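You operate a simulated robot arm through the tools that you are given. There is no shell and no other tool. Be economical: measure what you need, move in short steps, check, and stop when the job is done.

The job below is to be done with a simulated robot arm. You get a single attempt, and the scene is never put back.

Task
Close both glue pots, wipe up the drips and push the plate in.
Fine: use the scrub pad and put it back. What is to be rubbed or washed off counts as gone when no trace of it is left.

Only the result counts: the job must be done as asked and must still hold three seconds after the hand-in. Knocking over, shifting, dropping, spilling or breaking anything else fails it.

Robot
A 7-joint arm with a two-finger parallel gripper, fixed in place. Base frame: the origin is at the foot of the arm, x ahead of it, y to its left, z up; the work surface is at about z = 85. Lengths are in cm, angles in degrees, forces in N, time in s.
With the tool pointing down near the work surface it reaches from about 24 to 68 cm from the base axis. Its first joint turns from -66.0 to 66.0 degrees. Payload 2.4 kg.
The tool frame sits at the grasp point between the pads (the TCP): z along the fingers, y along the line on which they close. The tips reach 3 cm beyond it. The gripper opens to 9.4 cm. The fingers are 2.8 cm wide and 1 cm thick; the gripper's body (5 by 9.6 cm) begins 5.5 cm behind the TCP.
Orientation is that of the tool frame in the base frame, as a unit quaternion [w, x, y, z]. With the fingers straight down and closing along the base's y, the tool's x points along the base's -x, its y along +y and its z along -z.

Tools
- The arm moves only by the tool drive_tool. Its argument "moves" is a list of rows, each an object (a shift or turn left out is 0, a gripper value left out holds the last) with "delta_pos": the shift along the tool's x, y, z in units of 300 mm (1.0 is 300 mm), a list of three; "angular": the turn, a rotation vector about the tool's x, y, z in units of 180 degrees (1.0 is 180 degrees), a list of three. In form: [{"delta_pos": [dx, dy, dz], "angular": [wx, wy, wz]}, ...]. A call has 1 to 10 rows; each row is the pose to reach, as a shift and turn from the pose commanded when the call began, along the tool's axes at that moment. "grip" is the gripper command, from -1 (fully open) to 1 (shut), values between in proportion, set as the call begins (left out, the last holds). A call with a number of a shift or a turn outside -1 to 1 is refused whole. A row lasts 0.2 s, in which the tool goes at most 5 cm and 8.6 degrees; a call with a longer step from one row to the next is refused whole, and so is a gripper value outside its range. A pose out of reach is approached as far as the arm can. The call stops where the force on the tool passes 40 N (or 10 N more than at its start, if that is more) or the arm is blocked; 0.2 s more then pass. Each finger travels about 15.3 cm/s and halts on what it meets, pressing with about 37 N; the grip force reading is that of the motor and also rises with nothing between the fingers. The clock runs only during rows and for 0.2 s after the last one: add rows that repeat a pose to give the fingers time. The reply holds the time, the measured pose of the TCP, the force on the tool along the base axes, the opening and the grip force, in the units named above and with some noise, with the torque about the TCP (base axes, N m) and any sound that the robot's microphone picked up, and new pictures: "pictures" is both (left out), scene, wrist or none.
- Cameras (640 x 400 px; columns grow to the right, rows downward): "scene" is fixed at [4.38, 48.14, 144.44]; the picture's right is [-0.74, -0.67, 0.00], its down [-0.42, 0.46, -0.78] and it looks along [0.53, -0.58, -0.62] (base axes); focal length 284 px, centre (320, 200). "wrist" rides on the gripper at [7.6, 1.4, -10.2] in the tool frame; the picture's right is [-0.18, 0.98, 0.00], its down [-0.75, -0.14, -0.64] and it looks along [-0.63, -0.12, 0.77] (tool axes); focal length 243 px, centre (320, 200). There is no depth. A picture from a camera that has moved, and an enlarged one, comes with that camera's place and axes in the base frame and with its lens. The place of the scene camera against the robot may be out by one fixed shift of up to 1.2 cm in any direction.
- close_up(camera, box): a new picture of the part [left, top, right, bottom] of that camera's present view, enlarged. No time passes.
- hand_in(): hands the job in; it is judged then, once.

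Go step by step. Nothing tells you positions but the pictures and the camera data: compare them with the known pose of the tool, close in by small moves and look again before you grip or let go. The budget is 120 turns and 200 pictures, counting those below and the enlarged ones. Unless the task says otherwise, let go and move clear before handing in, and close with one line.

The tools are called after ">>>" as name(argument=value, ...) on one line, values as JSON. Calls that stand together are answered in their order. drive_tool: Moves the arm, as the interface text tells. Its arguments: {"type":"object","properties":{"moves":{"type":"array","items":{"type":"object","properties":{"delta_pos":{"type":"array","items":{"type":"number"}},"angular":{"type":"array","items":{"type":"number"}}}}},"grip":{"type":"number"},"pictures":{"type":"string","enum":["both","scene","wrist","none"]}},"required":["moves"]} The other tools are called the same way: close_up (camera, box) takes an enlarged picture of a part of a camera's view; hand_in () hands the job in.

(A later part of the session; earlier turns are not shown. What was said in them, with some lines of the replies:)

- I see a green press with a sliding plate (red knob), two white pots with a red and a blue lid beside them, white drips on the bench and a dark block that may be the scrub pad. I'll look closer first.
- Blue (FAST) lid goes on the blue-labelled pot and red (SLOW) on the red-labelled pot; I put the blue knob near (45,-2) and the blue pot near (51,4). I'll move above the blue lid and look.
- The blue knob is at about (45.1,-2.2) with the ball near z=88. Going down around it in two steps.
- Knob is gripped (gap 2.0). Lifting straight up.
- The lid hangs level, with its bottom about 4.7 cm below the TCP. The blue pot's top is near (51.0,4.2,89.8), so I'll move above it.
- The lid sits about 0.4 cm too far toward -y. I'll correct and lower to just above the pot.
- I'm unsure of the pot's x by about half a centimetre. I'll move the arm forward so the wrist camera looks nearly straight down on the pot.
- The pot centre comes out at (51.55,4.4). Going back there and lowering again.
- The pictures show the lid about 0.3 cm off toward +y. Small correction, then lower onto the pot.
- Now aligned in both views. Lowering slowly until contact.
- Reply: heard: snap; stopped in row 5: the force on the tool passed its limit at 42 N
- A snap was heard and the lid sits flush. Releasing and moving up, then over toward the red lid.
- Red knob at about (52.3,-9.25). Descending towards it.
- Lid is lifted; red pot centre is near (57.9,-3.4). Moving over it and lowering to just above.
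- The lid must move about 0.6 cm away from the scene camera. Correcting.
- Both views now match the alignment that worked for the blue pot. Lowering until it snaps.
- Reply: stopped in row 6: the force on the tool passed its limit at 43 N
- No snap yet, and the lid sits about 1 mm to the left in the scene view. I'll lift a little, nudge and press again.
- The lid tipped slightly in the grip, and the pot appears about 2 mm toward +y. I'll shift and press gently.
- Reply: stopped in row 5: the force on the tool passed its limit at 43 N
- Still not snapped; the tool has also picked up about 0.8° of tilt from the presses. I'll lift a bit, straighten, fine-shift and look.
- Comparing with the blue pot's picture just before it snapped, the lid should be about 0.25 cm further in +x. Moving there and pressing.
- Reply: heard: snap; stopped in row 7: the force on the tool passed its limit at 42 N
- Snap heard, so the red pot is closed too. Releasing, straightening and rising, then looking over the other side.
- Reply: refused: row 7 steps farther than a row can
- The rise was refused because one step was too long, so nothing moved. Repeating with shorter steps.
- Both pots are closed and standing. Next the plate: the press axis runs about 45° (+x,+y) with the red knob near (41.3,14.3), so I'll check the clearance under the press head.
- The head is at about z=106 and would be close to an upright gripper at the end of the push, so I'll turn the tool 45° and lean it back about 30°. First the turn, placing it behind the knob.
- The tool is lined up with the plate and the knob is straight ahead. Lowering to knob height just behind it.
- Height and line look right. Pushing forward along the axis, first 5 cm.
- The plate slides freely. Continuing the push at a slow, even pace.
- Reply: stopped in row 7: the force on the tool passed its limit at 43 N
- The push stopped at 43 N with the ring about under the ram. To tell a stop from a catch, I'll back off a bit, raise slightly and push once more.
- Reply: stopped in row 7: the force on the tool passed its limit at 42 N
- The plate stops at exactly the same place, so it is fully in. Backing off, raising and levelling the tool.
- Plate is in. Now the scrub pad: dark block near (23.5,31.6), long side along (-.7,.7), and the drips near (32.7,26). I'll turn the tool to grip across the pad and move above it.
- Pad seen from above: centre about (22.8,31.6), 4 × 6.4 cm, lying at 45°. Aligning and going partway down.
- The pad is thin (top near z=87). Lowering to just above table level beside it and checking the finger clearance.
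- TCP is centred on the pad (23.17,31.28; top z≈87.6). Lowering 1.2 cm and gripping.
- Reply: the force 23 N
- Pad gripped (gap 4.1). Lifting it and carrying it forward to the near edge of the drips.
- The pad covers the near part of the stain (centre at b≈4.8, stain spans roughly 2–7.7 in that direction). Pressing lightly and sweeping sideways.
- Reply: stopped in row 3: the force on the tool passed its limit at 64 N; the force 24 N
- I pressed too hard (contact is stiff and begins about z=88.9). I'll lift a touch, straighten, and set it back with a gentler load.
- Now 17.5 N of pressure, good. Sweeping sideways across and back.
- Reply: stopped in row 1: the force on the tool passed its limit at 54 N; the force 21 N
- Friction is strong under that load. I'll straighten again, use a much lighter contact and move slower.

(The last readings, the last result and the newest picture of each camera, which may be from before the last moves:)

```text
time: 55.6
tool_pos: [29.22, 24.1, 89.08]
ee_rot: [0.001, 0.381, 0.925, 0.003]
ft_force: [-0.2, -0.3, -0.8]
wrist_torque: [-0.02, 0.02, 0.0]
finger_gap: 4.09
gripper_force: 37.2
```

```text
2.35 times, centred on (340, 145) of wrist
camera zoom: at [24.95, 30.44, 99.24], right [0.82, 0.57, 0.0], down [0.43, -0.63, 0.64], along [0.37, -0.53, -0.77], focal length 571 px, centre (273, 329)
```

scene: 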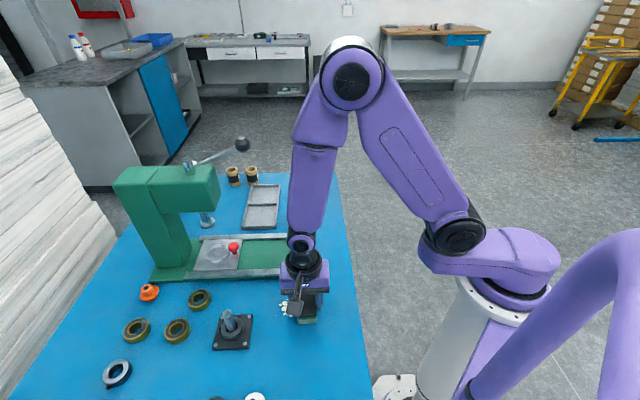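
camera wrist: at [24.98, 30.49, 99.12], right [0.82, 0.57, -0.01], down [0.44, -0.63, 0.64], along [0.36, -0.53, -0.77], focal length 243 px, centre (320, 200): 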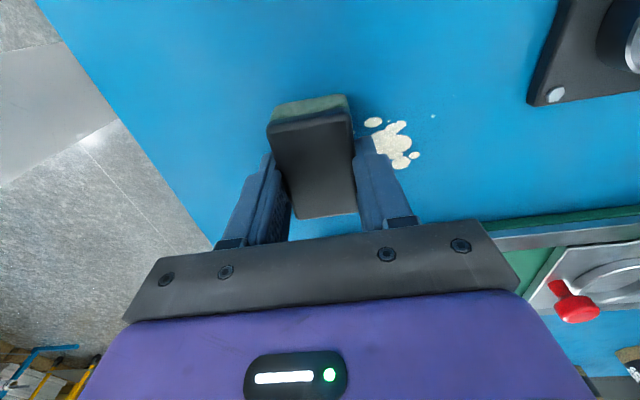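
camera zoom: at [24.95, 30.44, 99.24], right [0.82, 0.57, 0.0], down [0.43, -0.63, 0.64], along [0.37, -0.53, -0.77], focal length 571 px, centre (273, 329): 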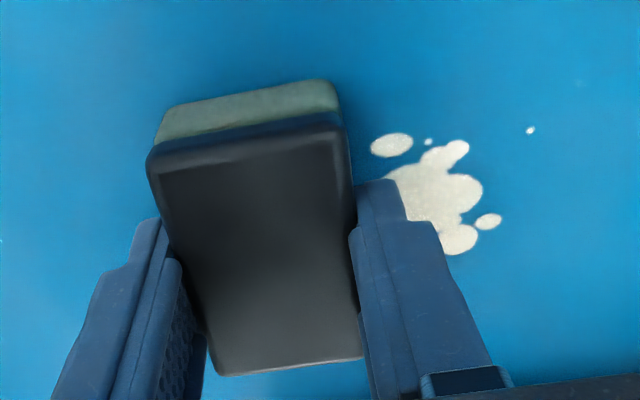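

No contact at this height. Lowering about half a millimetre and sweeping slowly.

>>> drive_tool(moves=[{"delta_pos": [0, 0.005, 0.0018]}, {"delta_pos": [0, 0.03, 0.0018]}, {"delta_pos": [0, 0.06, 0.0018]}, {"delta_pos": [0, 0.09, 0.0018]}, {"delta_pos": [0, 0.12, 0.0018]}, {"delta_pos": [0, 0.15, 0.0018]}, {"delta_pos": [0, 0.18, 0.0018]}, {"delta_pos": [0, 0.21, 0.0018]}, {"delta_pos": [0, 0.24, 0.0018]}, {"delta_pos": [0, 0.265, 0.0018]}], pictures="wrist")

>>> close_up(camera="scene", box=[240, 260, 340, 350])

```text
time: 57.8
tool_pos: [34.85, 29.72, 88.84]
ee_rot: [0.0, 0.382, 0.924, 0.001]
ft_force: [0.1, 0.6, -0.4]
wrist_torque: [0.03, 0.02, 0.01]
finger_gap: 4.09
gripper_force: 37.2
camera wrist: at [30.52, 36.07, 99.19], right [0.82, 0.57, 0.0], down [0.43, -0.63, 0.64], along [0.37, -0.53, -0.77], focal length 243 px, centre (320, 200)
```

wrist: 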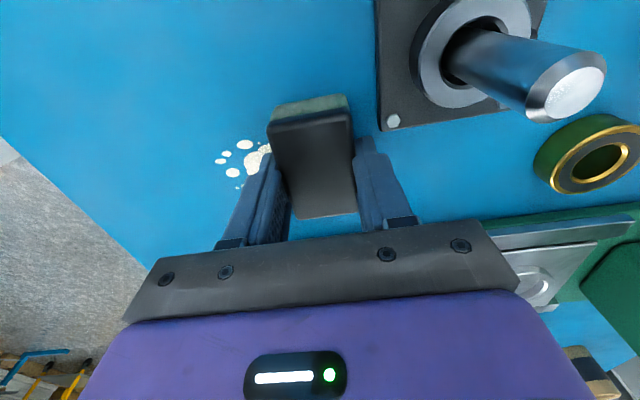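

```text
4.44 times, centred on (290, 305) of scene
camera zoom: at [4.38, 48.14, 144.44], right [-0.74, -0.67, 0.0], down [-0.42, 0.46, -0.78], along [0.53, -0.58, -0.62], focal length 1263 px, centre (453, -267)
```

zoom: 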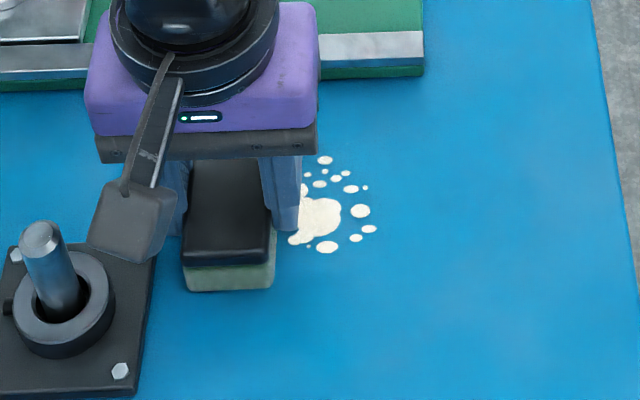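

That pass skimmed without touching. Lowering a hair more and sweeping back.

>>> drive_tool(moves=[{"delta_pos": [0, -0.005, 0.001]}, {"delta_pos": [0, -0.01, 0.0015]}, {"delta_pos": [0, -0.035, 0.0015]}, {"delta_pos": [0, -0.065, 0.0015]}, {"delta_pos": [0, -0.095, 0.0015]}, {"delta_pos": [0, -0.125, 0.0015]}, {"delta_pos": [0, -0.155, 0.0015]}, {"delta_pos": [0, -0.185, 0.0015]}, {"delta_pos": [0, -0.215, 0.0015]}, {"delta_pos": [0, -0.245, 0.0015]}], pictures="wrist")

```text
time: 60.0
tool_pos: [30.0, 24.78, 88.85]
ee_rot: [0.004, 0.381, 0.925, 0.006]
ft_force: [9.2, 11.2, 33.3]
wrist_torque: [0.05, 0.24, -0.04]
finger_gap: 4.1
gripper_force: 37.3
camera wrist: at [25.51, 31.03, 99.14], right [0.82, 0.57, 0.01], down [0.43, -0.64, 0.64], along [0.37, -0.52, -0.77], focal length 243 px, centre (320, 200)
```

wrist: 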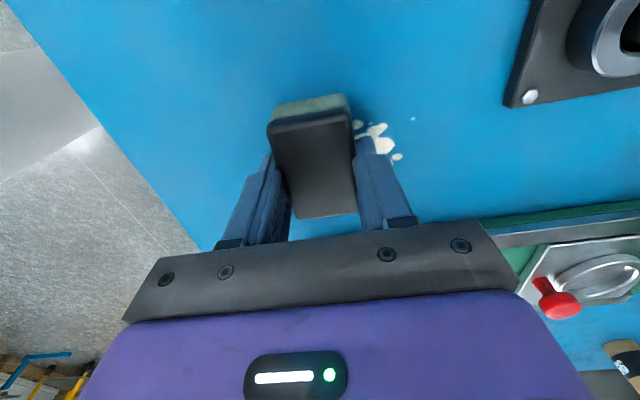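

It is rubbing now (about 30 N) and the stain has shrunk. Continuing with slightly less load.

>>> drive_tool(moves=[{"delta_pos": [0, 0.0, -0.0008]}, {"delta_pos": [0, 0.025, -0.0008]}, {"delta_pos": [0, 0.055, -0.0008]}, {"delta_pos": [0, 0.085, -0.0008]}, {"delta_pos": [0, 0.115, -0.0008]}, {"delta_pos": [0, 0.145, -0.0008]}, {"delta_pos": [0, 0.175, -0.0008]}, {"delta_pos": [0, 0.205, -0.0008]}, {"delta_pos": [0, 0.225, -0.0008]}, {"delta_pos": [0, 0.235, -0.0008]}], pictures="wrist")

>>> close_up(camera="scene", box=[240, 260, 340, 350])

```text
time: 60.7
tool_pos: [29.98, 24.71, 88.83]
ee_rot: [-0.002, 0.381, 0.924, -0.005]
ft_force: [-3.2, -3.4, 19.2]
wrist_torque: [0.07, -0.22, 0.02]
finger_gap: 4.08
gripper_force: 37.0
stopped in row 3: the force on the tool passed its limit at 54 N (the readings are from after the stop); the commanded pose is now the measured one
camera wrist: at [25.72, 31.21, 99.13], right [0.82, 0.57, -0.01], down [0.44, -0.63, 0.64], along [0.36, -0.53, -0.77], focal length 243 px, centre (320, 200)
```

wrist: 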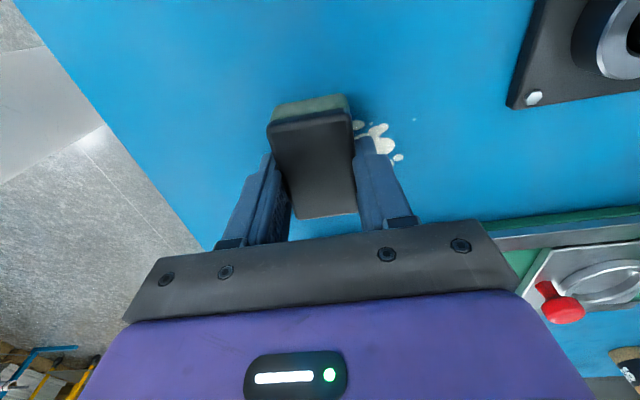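

```text
4.44 times, centred on (290, 305) of scene
camera zoom: at [4.35, 48.11, 144.45], right [-0.74, -0.67, 0.0], down [-0.42, 0.46, -0.78], along [0.53, -0.58, -0.62], focal length 1263 px, centre (453, -267)
```

zoom: 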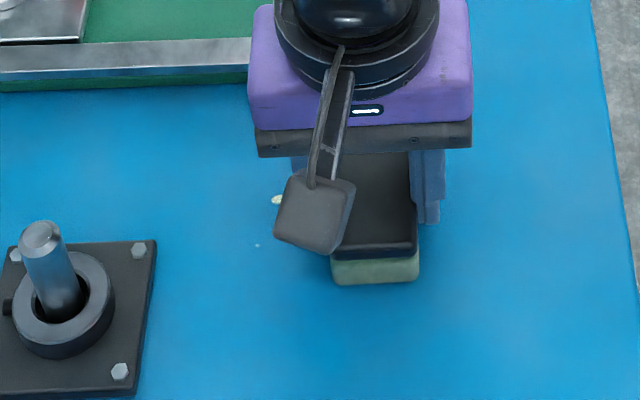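

Sweeps toward +y jam but toward -y work well. So I'll lift, carry to the far side, press and pull back each time.

>>> drive_tool(moves=[{"delta_pos": [0, 0, -0.02], "angular": [-0.0034, 0, 0]}, {"delta_pos": [0, 0.1, -0.02], "angular": [-0.0034, 0, 0]}, {"delta_pos": [0, 0.205, -0.02], "angular": [-0.0034, 0, 0]}, {"delta_pos": [0, 0.205, -0.006], "angular": [-0.0034, 0, 0]}, {"delta_pos": [0, 0.2, -0.0012], "angular": [-0.0034, 0, 0]}, {"delta_pos": [0, 0.165, -0.0012], "angular": [-0.0034, 0, 0]}, {"delta_pos": [0, 0.125, -0.0012], "angular": [-0.0034, 0, 0]}, {"delta_pos": [0, 0.085, -0.0012], "angular": [-0.0034, 0, 0]}, {"delta_pos": [0, 0.045, -0.0012], "angular": [-0.0034, 0, 0]}, {"delta_pos": [0, 0.005, -0.0012], "angular": [-0.0034, 0, 0]}], pictures="wrist")

```text
time: 62.9
tool_pos: [30.15, 25.04, 88.91]
ee_rot: [0.001, 0.381, 0.925, 0.002]
ft_force: [4.3, 6.0, 15.1]
wrist_torque: [0.03, -0.03, 0.03]
finger_gap: 4.09
gripper_force: 36.7
camera wrist: at [25.81, 31.35, 99.15], right [0.82, 0.57, 0.0], down [0.43, -0.63, 0.64], along [0.37, -0.53, -0.77], focal length 243 px, centre (320, 200)
```

wrist: 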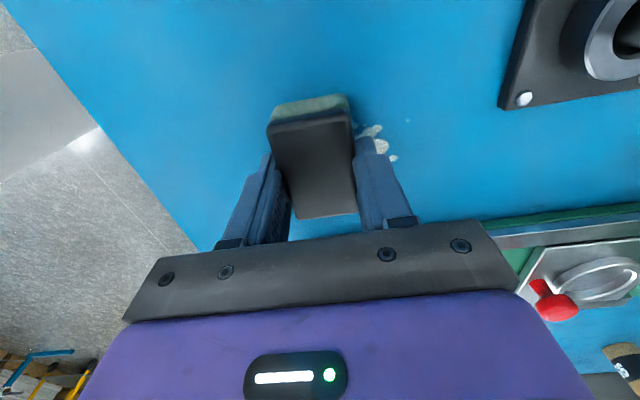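

It works: fading. Repeating the stroke, going a bit further at the end.

>>> drive_tool(moves=[{"delta_pos": [0, 0, -0.019]}, {"delta_pos": [0, 0.1, -0.019]}, {"delta_pos": [0, 0.2, -0.019]}, {"delta_pos": [0, 0.2, -0.005]}, {"delta_pos": [0, 0.195, 0.0004]}, {"delta_pos": [0, 0.15, 0.0004]}, {"delta_pos": [0, 0.1, 0.0004]}, {"delta_pos": [0, 0.05, 0.0004]}, {"delta_pos": [0, 0, 0.0002]}, {"delta_pos": [0, -0.04, 0.0002]}], pictures="none")

>>> drive_tool(moves=[{"delta_pos": [-0.06, 0.04, -0.019]}, {"delta_pos": [-0.08, 0.14, -0.019]}, {"delta_pos": [-0.08, 0.24, -0.019]}, {"delta_pos": [-0.08, 0.24, -0.005]}, {"delta_pos": [-0.08, 0.235, 0.0]}, {"delta_pos": [-0.08, 0.19, 0.0]}, {"delta_pos": [-0.08, 0.14, 0.0]}, {"delta_pos": [-0.08, 0.09, 0.0]}, {"delta_pos": [-0.08, 0.04, 0.0]}, {"delta_pos": [-0.08, 0, 0.0]}])

>>> close_up(camera="scene", box=[240, 260, 340, 350])

```text
time: 65.1
tool_pos: [29.12, 24.11, 88.83]
ee_rot: [0.0, 0.381, 0.925, -0.002]
ft_force: [-0.4, 0.5, -0.6]
wrist_torque: [0.02, 0.0, 0.02]
finger_gap: 4.09
gripper_force: 37.4
```

```text
time: 67.3
tool_pos: [31.05, 22.55, 88.79]
ee_rot: [0.001, 0.381, 0.925, 0.002]
ft_force: [6.7, 8.8, 24.1]
wrist_torque: [0.12, -0.05, 0.0]
finger_gap: 4.08
gripper_force: 37.0
camera wrist: at [26.69, 28.87, 99.14], right [0.82, 0.57, 0.01], down [0.43, -0.63, 0.64], along [0.37, -0.53, -0.77], focal length 243 px, centre (320, 200)
```

scene: 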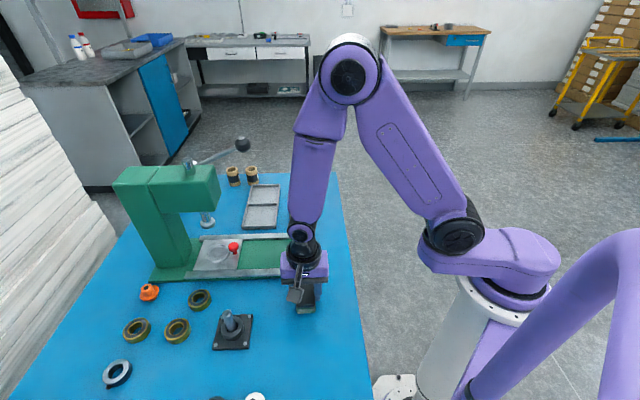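
wrist: 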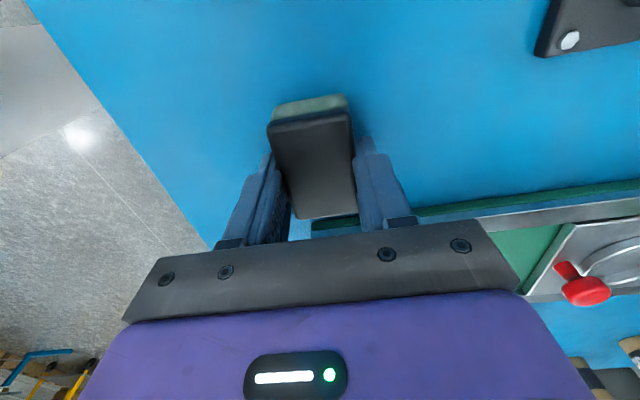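

```text
4.44 times, centred on (290, 305) of scene
camera zoom: at [4.37, 48.15, 144.43], right [-0.74, -0.67, 0.0], down [-0.42, 0.46, -0.78], along [0.53, -0.58, -0.62], focal length 1263 px, centre (453, -267)
```

zoom: 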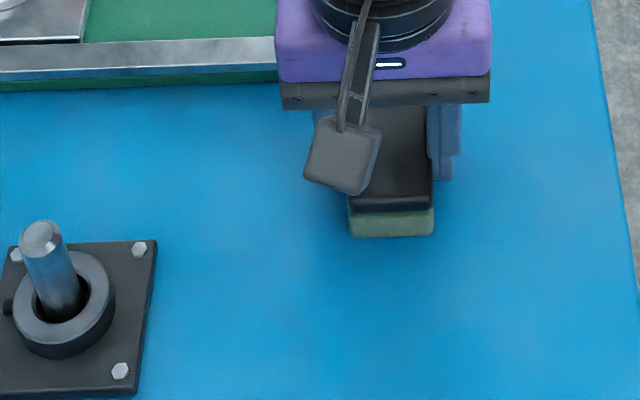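

Most is gone; a faint haze may remain. Lifting away to look at the whole spot.

>>> drive_tool(moves=[{"delta_pos": [0, 0, -0.1]}, {"delta_pos": [0.1, 0, -0.2]}, {"delta_pos": [0.23, 0, -0.25]}, {"delta_pos": [0.36, 0, -0.25]}, {"delta_pos": [0.36, 0, -0.25]}])

>>> close_up(camera="scene", box=[250, 270, 340, 345])

>>> close_up(camera="wrist", box=[260, 80, 480, 240])

```text
time: 68.5
tool_pos: [23.32, 30.25, 96.43]
ee_rot: [0.0, 0.381, 0.925, 0.001]
ft_force: [-0.9, -0.4, -0.5]
wrist_torque: [0.04, 0.01, 0.02]
finger_gap: 4.11
gripper_force: 37.4
camera wrist: at [19.01, 36.61, 106.73], right [0.82, 0.57, 0.0], down [0.44, -0.63, 0.64], along [0.36, -0.53, -0.77], focal length 243 px, centre (320, 200)
```

scene: 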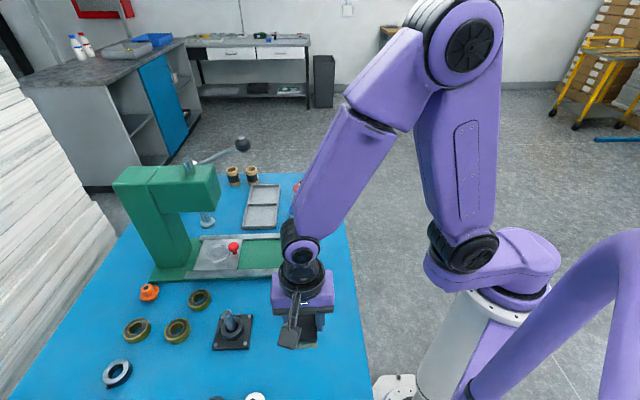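
wrist: 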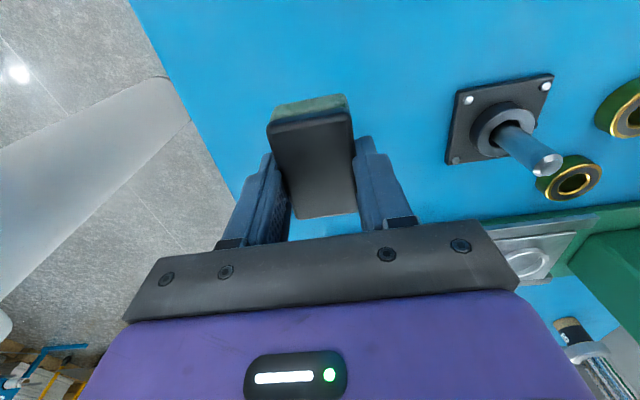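

```text
5.33 times, centred on (295, 308) of scene
camera zoom: at [4.37, 48.14, 144.44], right [-0.74, -0.67, 0.0], down [-0.42, 0.46, -0.78], along [0.53, -0.58, -0.62], focal length 1516 px, centre (453, -373)
```

zoom: 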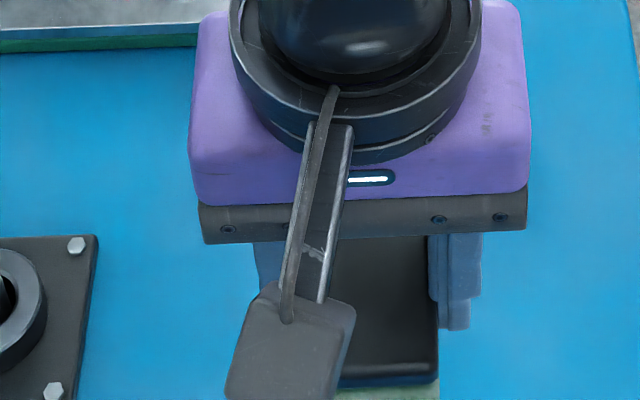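

```text
2.50 times, centred on (370, 160) of wrist
camera zoom: at [19.01, 36.61, 106.73], right [0.82, 0.57, 0.0], down [0.44, -0.63, 0.64], along [0.36, -0.53, -0.77], focal length 606 px, centre (195, 300)
```

zoom: 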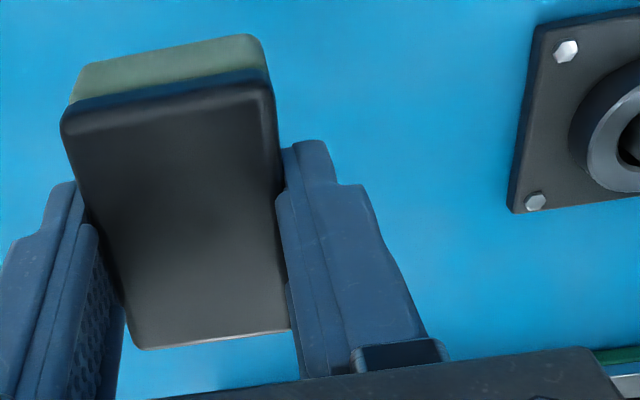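

The arm hides the spot. Moving it sideways for a clear view.

>>> drive_tool(moves=[{"delta_pos": [0, -0.1, 0]}, {"delta_pos": [0, -0.2, 0]}, {"delta_pos": [0, -0.27, 0]}, {"delta_pos": [0, -0.27, 0]}], pictures="wrist")

>>> close_up(camera="scene", box=[250, 270, 340, 345])

>>> close_up(camera="wrist", box=[350, 80, 510, 220])

```text
time: 69.5
tool_pos: [17.67, 24.24, 96.3]
ee_rot: [0.0, 0.381, 0.924, 0.0]
ft_force: [0.0, -0.4, -0.5]
wrist_torque: [0.02, 0.01, -0.03]
finger_gap: 4.07
gripper_force: 36.7
out of reach, approached as far as the arm can: row 2
camera wrist: at [13.4, 30.58, 106.54], right [0.82, 0.57, 0.0], down [0.43, -0.63, 0.64], along [0.36, -0.53, -0.77], focal length 243 px, centre (320, 200)
```

wrist: 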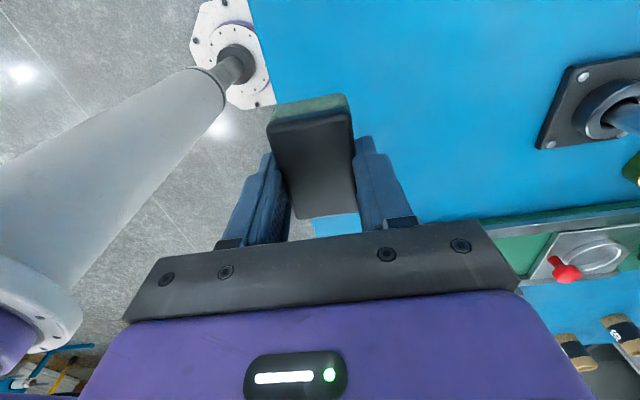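

```text
5.33 times, centred on (295, 308) of scene
camera zoom: at [4.39, 48.13, 144.44], right [-0.74, -0.67, 0.0], down [-0.42, 0.46, -0.78], along [0.53, -0.58, -0.62], focal length 1516 px, centre (453, -373)
```

zoom: 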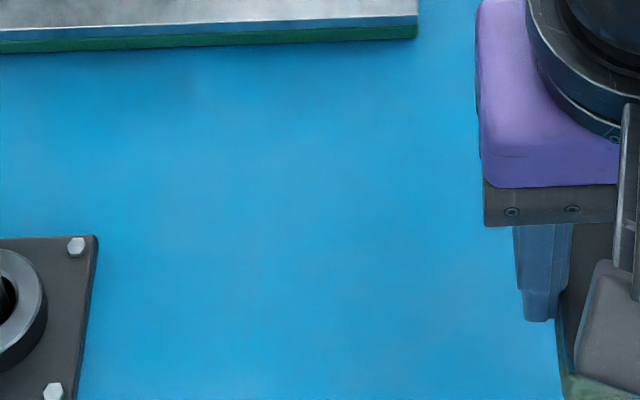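

```text
2.86 times, centred on (430, 150) of wrist
camera zoom: at [13.4, 30.58, 106.54], right [0.82, 0.57, 0.0], down [0.43, -0.63, 0.64], along [0.36, -0.53, -0.77], focal length 693 px, centre (6, 343)
```

zoom: 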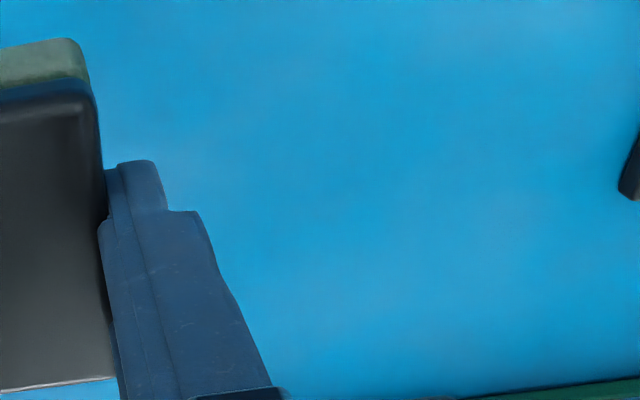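

>>> close_up(camera="scene", box=[270, 285, 315, 322])

```text
10.81 times, centred on (292, 304) of scene
camera zoom: at [4.39, 48.13, 144.44], right [-0.74, -0.67, 0.0], down [-0.42, 0.46, -0.78], along [0.53, -0.58, -0.62], focal length 3072 px, centre (617, -919)
```

zoom: 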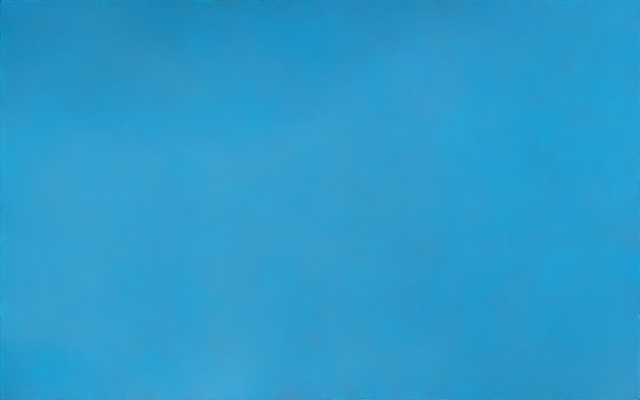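

It looks clean. For safety I'll do two more light strokes over the area before putting the pad back.

>>> drive_tool(moves=[{"delta_pos": [-0.06, 0.11, 0]}, {"delta_pos": [-0.12, 0.22, 0]}, {"delta_pos": [-0.18, 0.33, 0]}, {"delta_pos": [-0.24, 0.42, 0]}, {"delta_pos": [-0.277, 0.495, 0.08]}, {"delta_pos": [-0.277, 0.495, 0.16]}, {"delta_pos": [-0.277, 0.495, 0.23]}, {"delta_pos": [-0.277, 0.495, 0.23]}], pictures="none")

>>> drive_tool(moves=[{"delta_pos": [0, 0, 0.015]}, {"delta_pos": [0, -0.005, 0.0202]}, {"delta_pos": [0, -0.04, 0.0202]}, {"delta_pos": [0, -0.08, 0.0202]}, {"delta_pos": [0, -0.12, 0.0202]}, {"delta_pos": [0, -0.16, 0.0202]}, {"delta_pos": [0, -0.2, 0.0202]}, {"delta_pos": [0, -0.235, 0.0202]}], pictures="none")

```text
time: 71.3
tool_pos: [33.84, 28.88, 89.55]
ee_rot: [0.0, 0.38, 0.925, 0.001]
ft_force: [0.2, 0.2, 0.1]
wrist_torque: [0.02, 0.01, -0.02]
finger_gap: 4.05
gripper_force: 37.1
```

```text
time: 73.1
tool_pos: [28.91, 23.92, 88.85]
ee_rot: [0.001, 0.381, 0.925, 0.001]
ft_force: [5.4, 4.6, 15.1]
wrist_torque: [0.06, -0.14, 0.08]
finger_gap: 4.06
gripper_force: 37.1
```

>>> drive_tool(moves=[{"delta_pos": [-0.06, 0.06, -0.02]}, {"delta_pos": [-0.08, 0.15, -0.02]}, {"delta_pos": [-0.08, 0.235, -0.02]}, {"delta_pos": [-0.08, 0.235, -0.005]}, {"delta_pos": [-0.08, 0.23, 0]}, {"delta_pos": [-0.08, 0.18, 0]}, {"delta_pos": [-0.08, 0.13, 0]}, {"delta_pos": [-0.08, 0.08, 0]}, {"delta_pos": [-0.08, 0.03, 0]}, {"delta_pos": [-0.08, 0, 0]}], pictures="none")

>>> close_up(camera="wrist", box=[260, 60, 520, 240])

```text
time: 75.3
tool_pos: [30.64, 22.3, 88.84]
ee_rot: [0.0, 0.381, 0.925, 0.001]
ft_force: [6.8, 7.7, 22.4]
wrist_torque: [0.14, -0.08, -0.03]
finger_gap: 4.11
gripper_force: 37.3
```

```text
2.22 times, centred on (390, 150) of wrist
camera zoom: at [26.36, 28.65, 99.14], right [0.82, 0.57, 0.0], down [0.43, -0.63, 0.64], along [0.37, -0.53, -0.77], focal length 539 px, centre (164, 311)
```

zoom: 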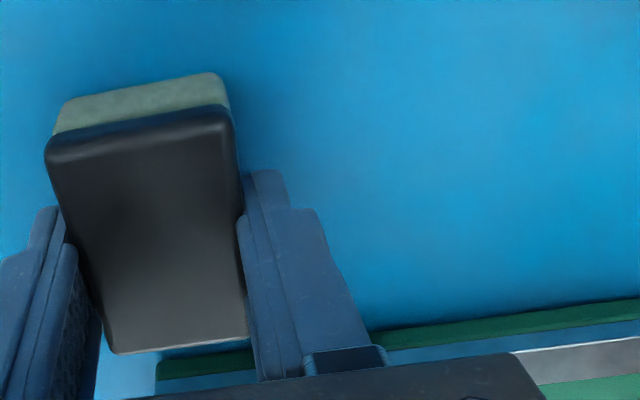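

The area is clean. Carrying the pad back to where it lay (TCP 23.19, 31.30).

>>> drive_tool(moves=[{"delta_pos": [0, 0, -0.06]}, {"delta_pos": [0.06, 0.006, -0.1]}, {"delta_pos": [0.19, 0.02, -0.1]}, {"delta_pos": [0.31, 0.03, -0.1]}, {"delta_pos": [0.388, 0.038, -0.1]}, {"delta_pos": [0.388, 0.038, -0.05]}, {"delta_pos": [0.388, 0.038, -0.015]}, {"delta_pos": [0.388, 0.038, -0.015]}], pictures="scene")

>>> drive_tool(moves=[{"delta_pos": [0, 0, 0.008]}, {"delta_pos": [0, 0, 0.0125]}, {"delta_pos": [0, 0, 0.0135]}, {"delta_pos": [0, 0, 0.0135]}], pictures="none")

```text
time: 77.1
tool_pos: [23.13, 31.46, 89.35]
ee_rot: [0.001, 0.381, 0.925, 0.001]
ft_force: [0.3, 0.3, 0.2]
wrist_torque: [-0.01, 0.0, 0.01]
finger_gap: 4.08
gripper_force: 37.3
```

scene: 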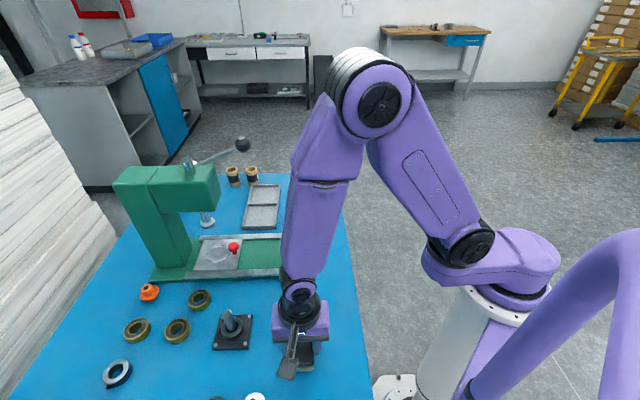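

```text
time: 78.1
tool_pos: [23.17, 31.35, 88.91]
ee_rot: [0.0, 0.381, 0.924, 0.0]
ft_force: [1.1, -0.1, -0.6]
wrist_torque: [-0.01, 0.04, 0.02]
finger_gap: 4.11
gripper_force: 36.3
```

Just about touching the table at the original spot. Releasing and rising straight up.

>>> drive_tool(moves=[{"delta_pos": [0, 0, 0]}, {"delta_pos": [0, 0, 0]}, {"delta_pos": [0, 0, 0]}, {"delta_pos": [0, 0, -0.08]}, {"delta_pos": [0, 0, -0.22]}, {"delta_pos": [0, 0, -0.37]}, {"delta_pos": [-0.1, 0, -0.47]}, {"delta_pos": [-0.25, 0, -0.5]}, {"delta_pos": [-0.4, 0, -0.5]}, {"delta_pos": [-0.5, 0, -0.5]}], grip=-0.38)

>>> close_up(camera="scene", box=[190, 280, 350, 380])

>>> close_up(camera="scene", box=[100, 150, 350, 310])

```text
time: 80.3
tool_pos: [33.85, 20.72, 104.06]
ee_rot: [-0.001, 0.381, 0.924, -0.001]
ft_force: [0.0, -0.8, -0.6]
wrist_torque: [0.0, 0.01, 0.02]
finger_gap: 6.5
gripper_force: 0.0
camera wrist: at [29.49, 27.07, 114.24], right [0.82, 0.57, 0.0], down [0.44, -0.63, 0.64], along [0.36, -0.53, -0.77], focal length 243 px, centre (320, 200)
```

scene: 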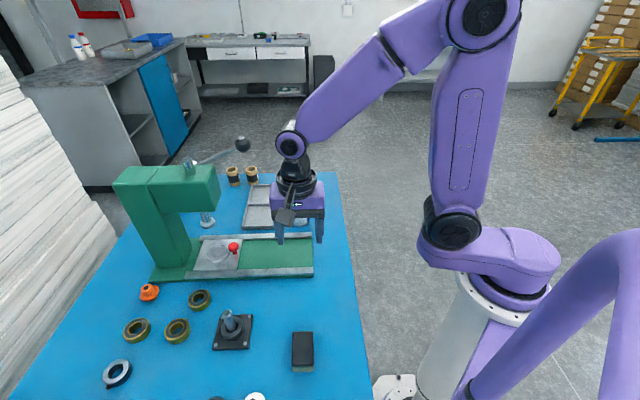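
wrist: 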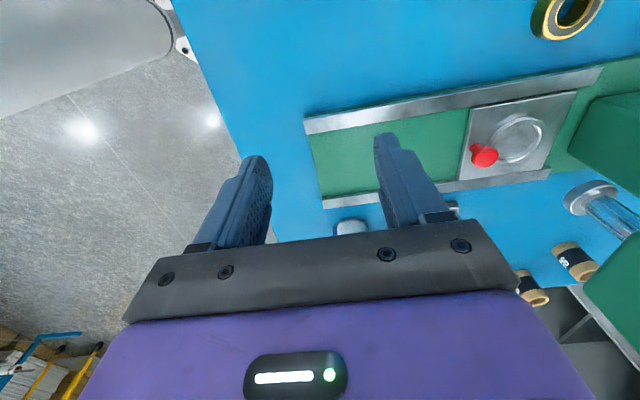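

```text
4.00 times, centred on (270, 330) of scene
camera zoom: at [4.37, 48.14, 144.44], right [-0.74, -0.67, 0.0], down [-0.42, 0.46, -0.78], along [0.53, -0.58, -0.62], focal length 1137 px, centre (520, -320)
```

zoom: 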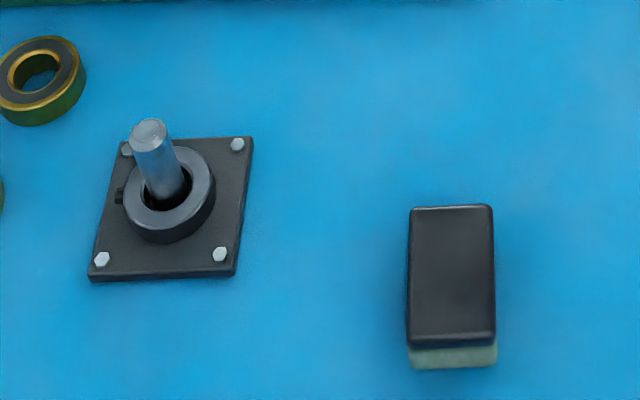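

```text
2.50 times, centred on (225, 230) of scene
camera zoom: at [4.37, 48.14, 144.44], right [-0.74, -0.67, 0.0], down [-0.42, 0.46, -0.78], along [0.53, -0.58, -0.62], focal length 710 px, centre (558, 125)
```

zoom: 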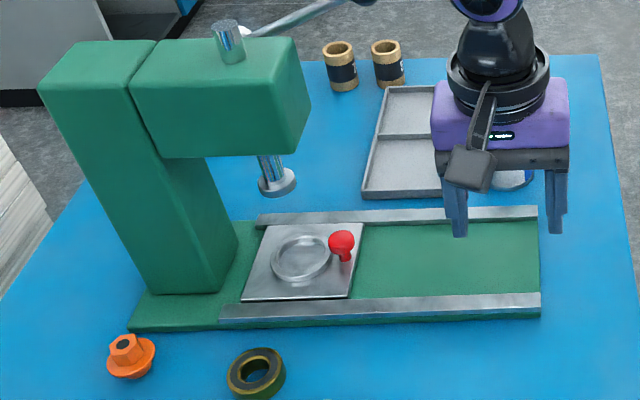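

The pad is back exactly where it lay, the drips are gone, the plate is at its stop and both lids are snapped on. Handing in.

>>> hand_in()

```text
The job is handed in.
```

I closed both glue pots, wiped up the drips, put the scrub pad back where it lay and pushed the plate in to its stop. I've handed the job in, but no verdict came back.
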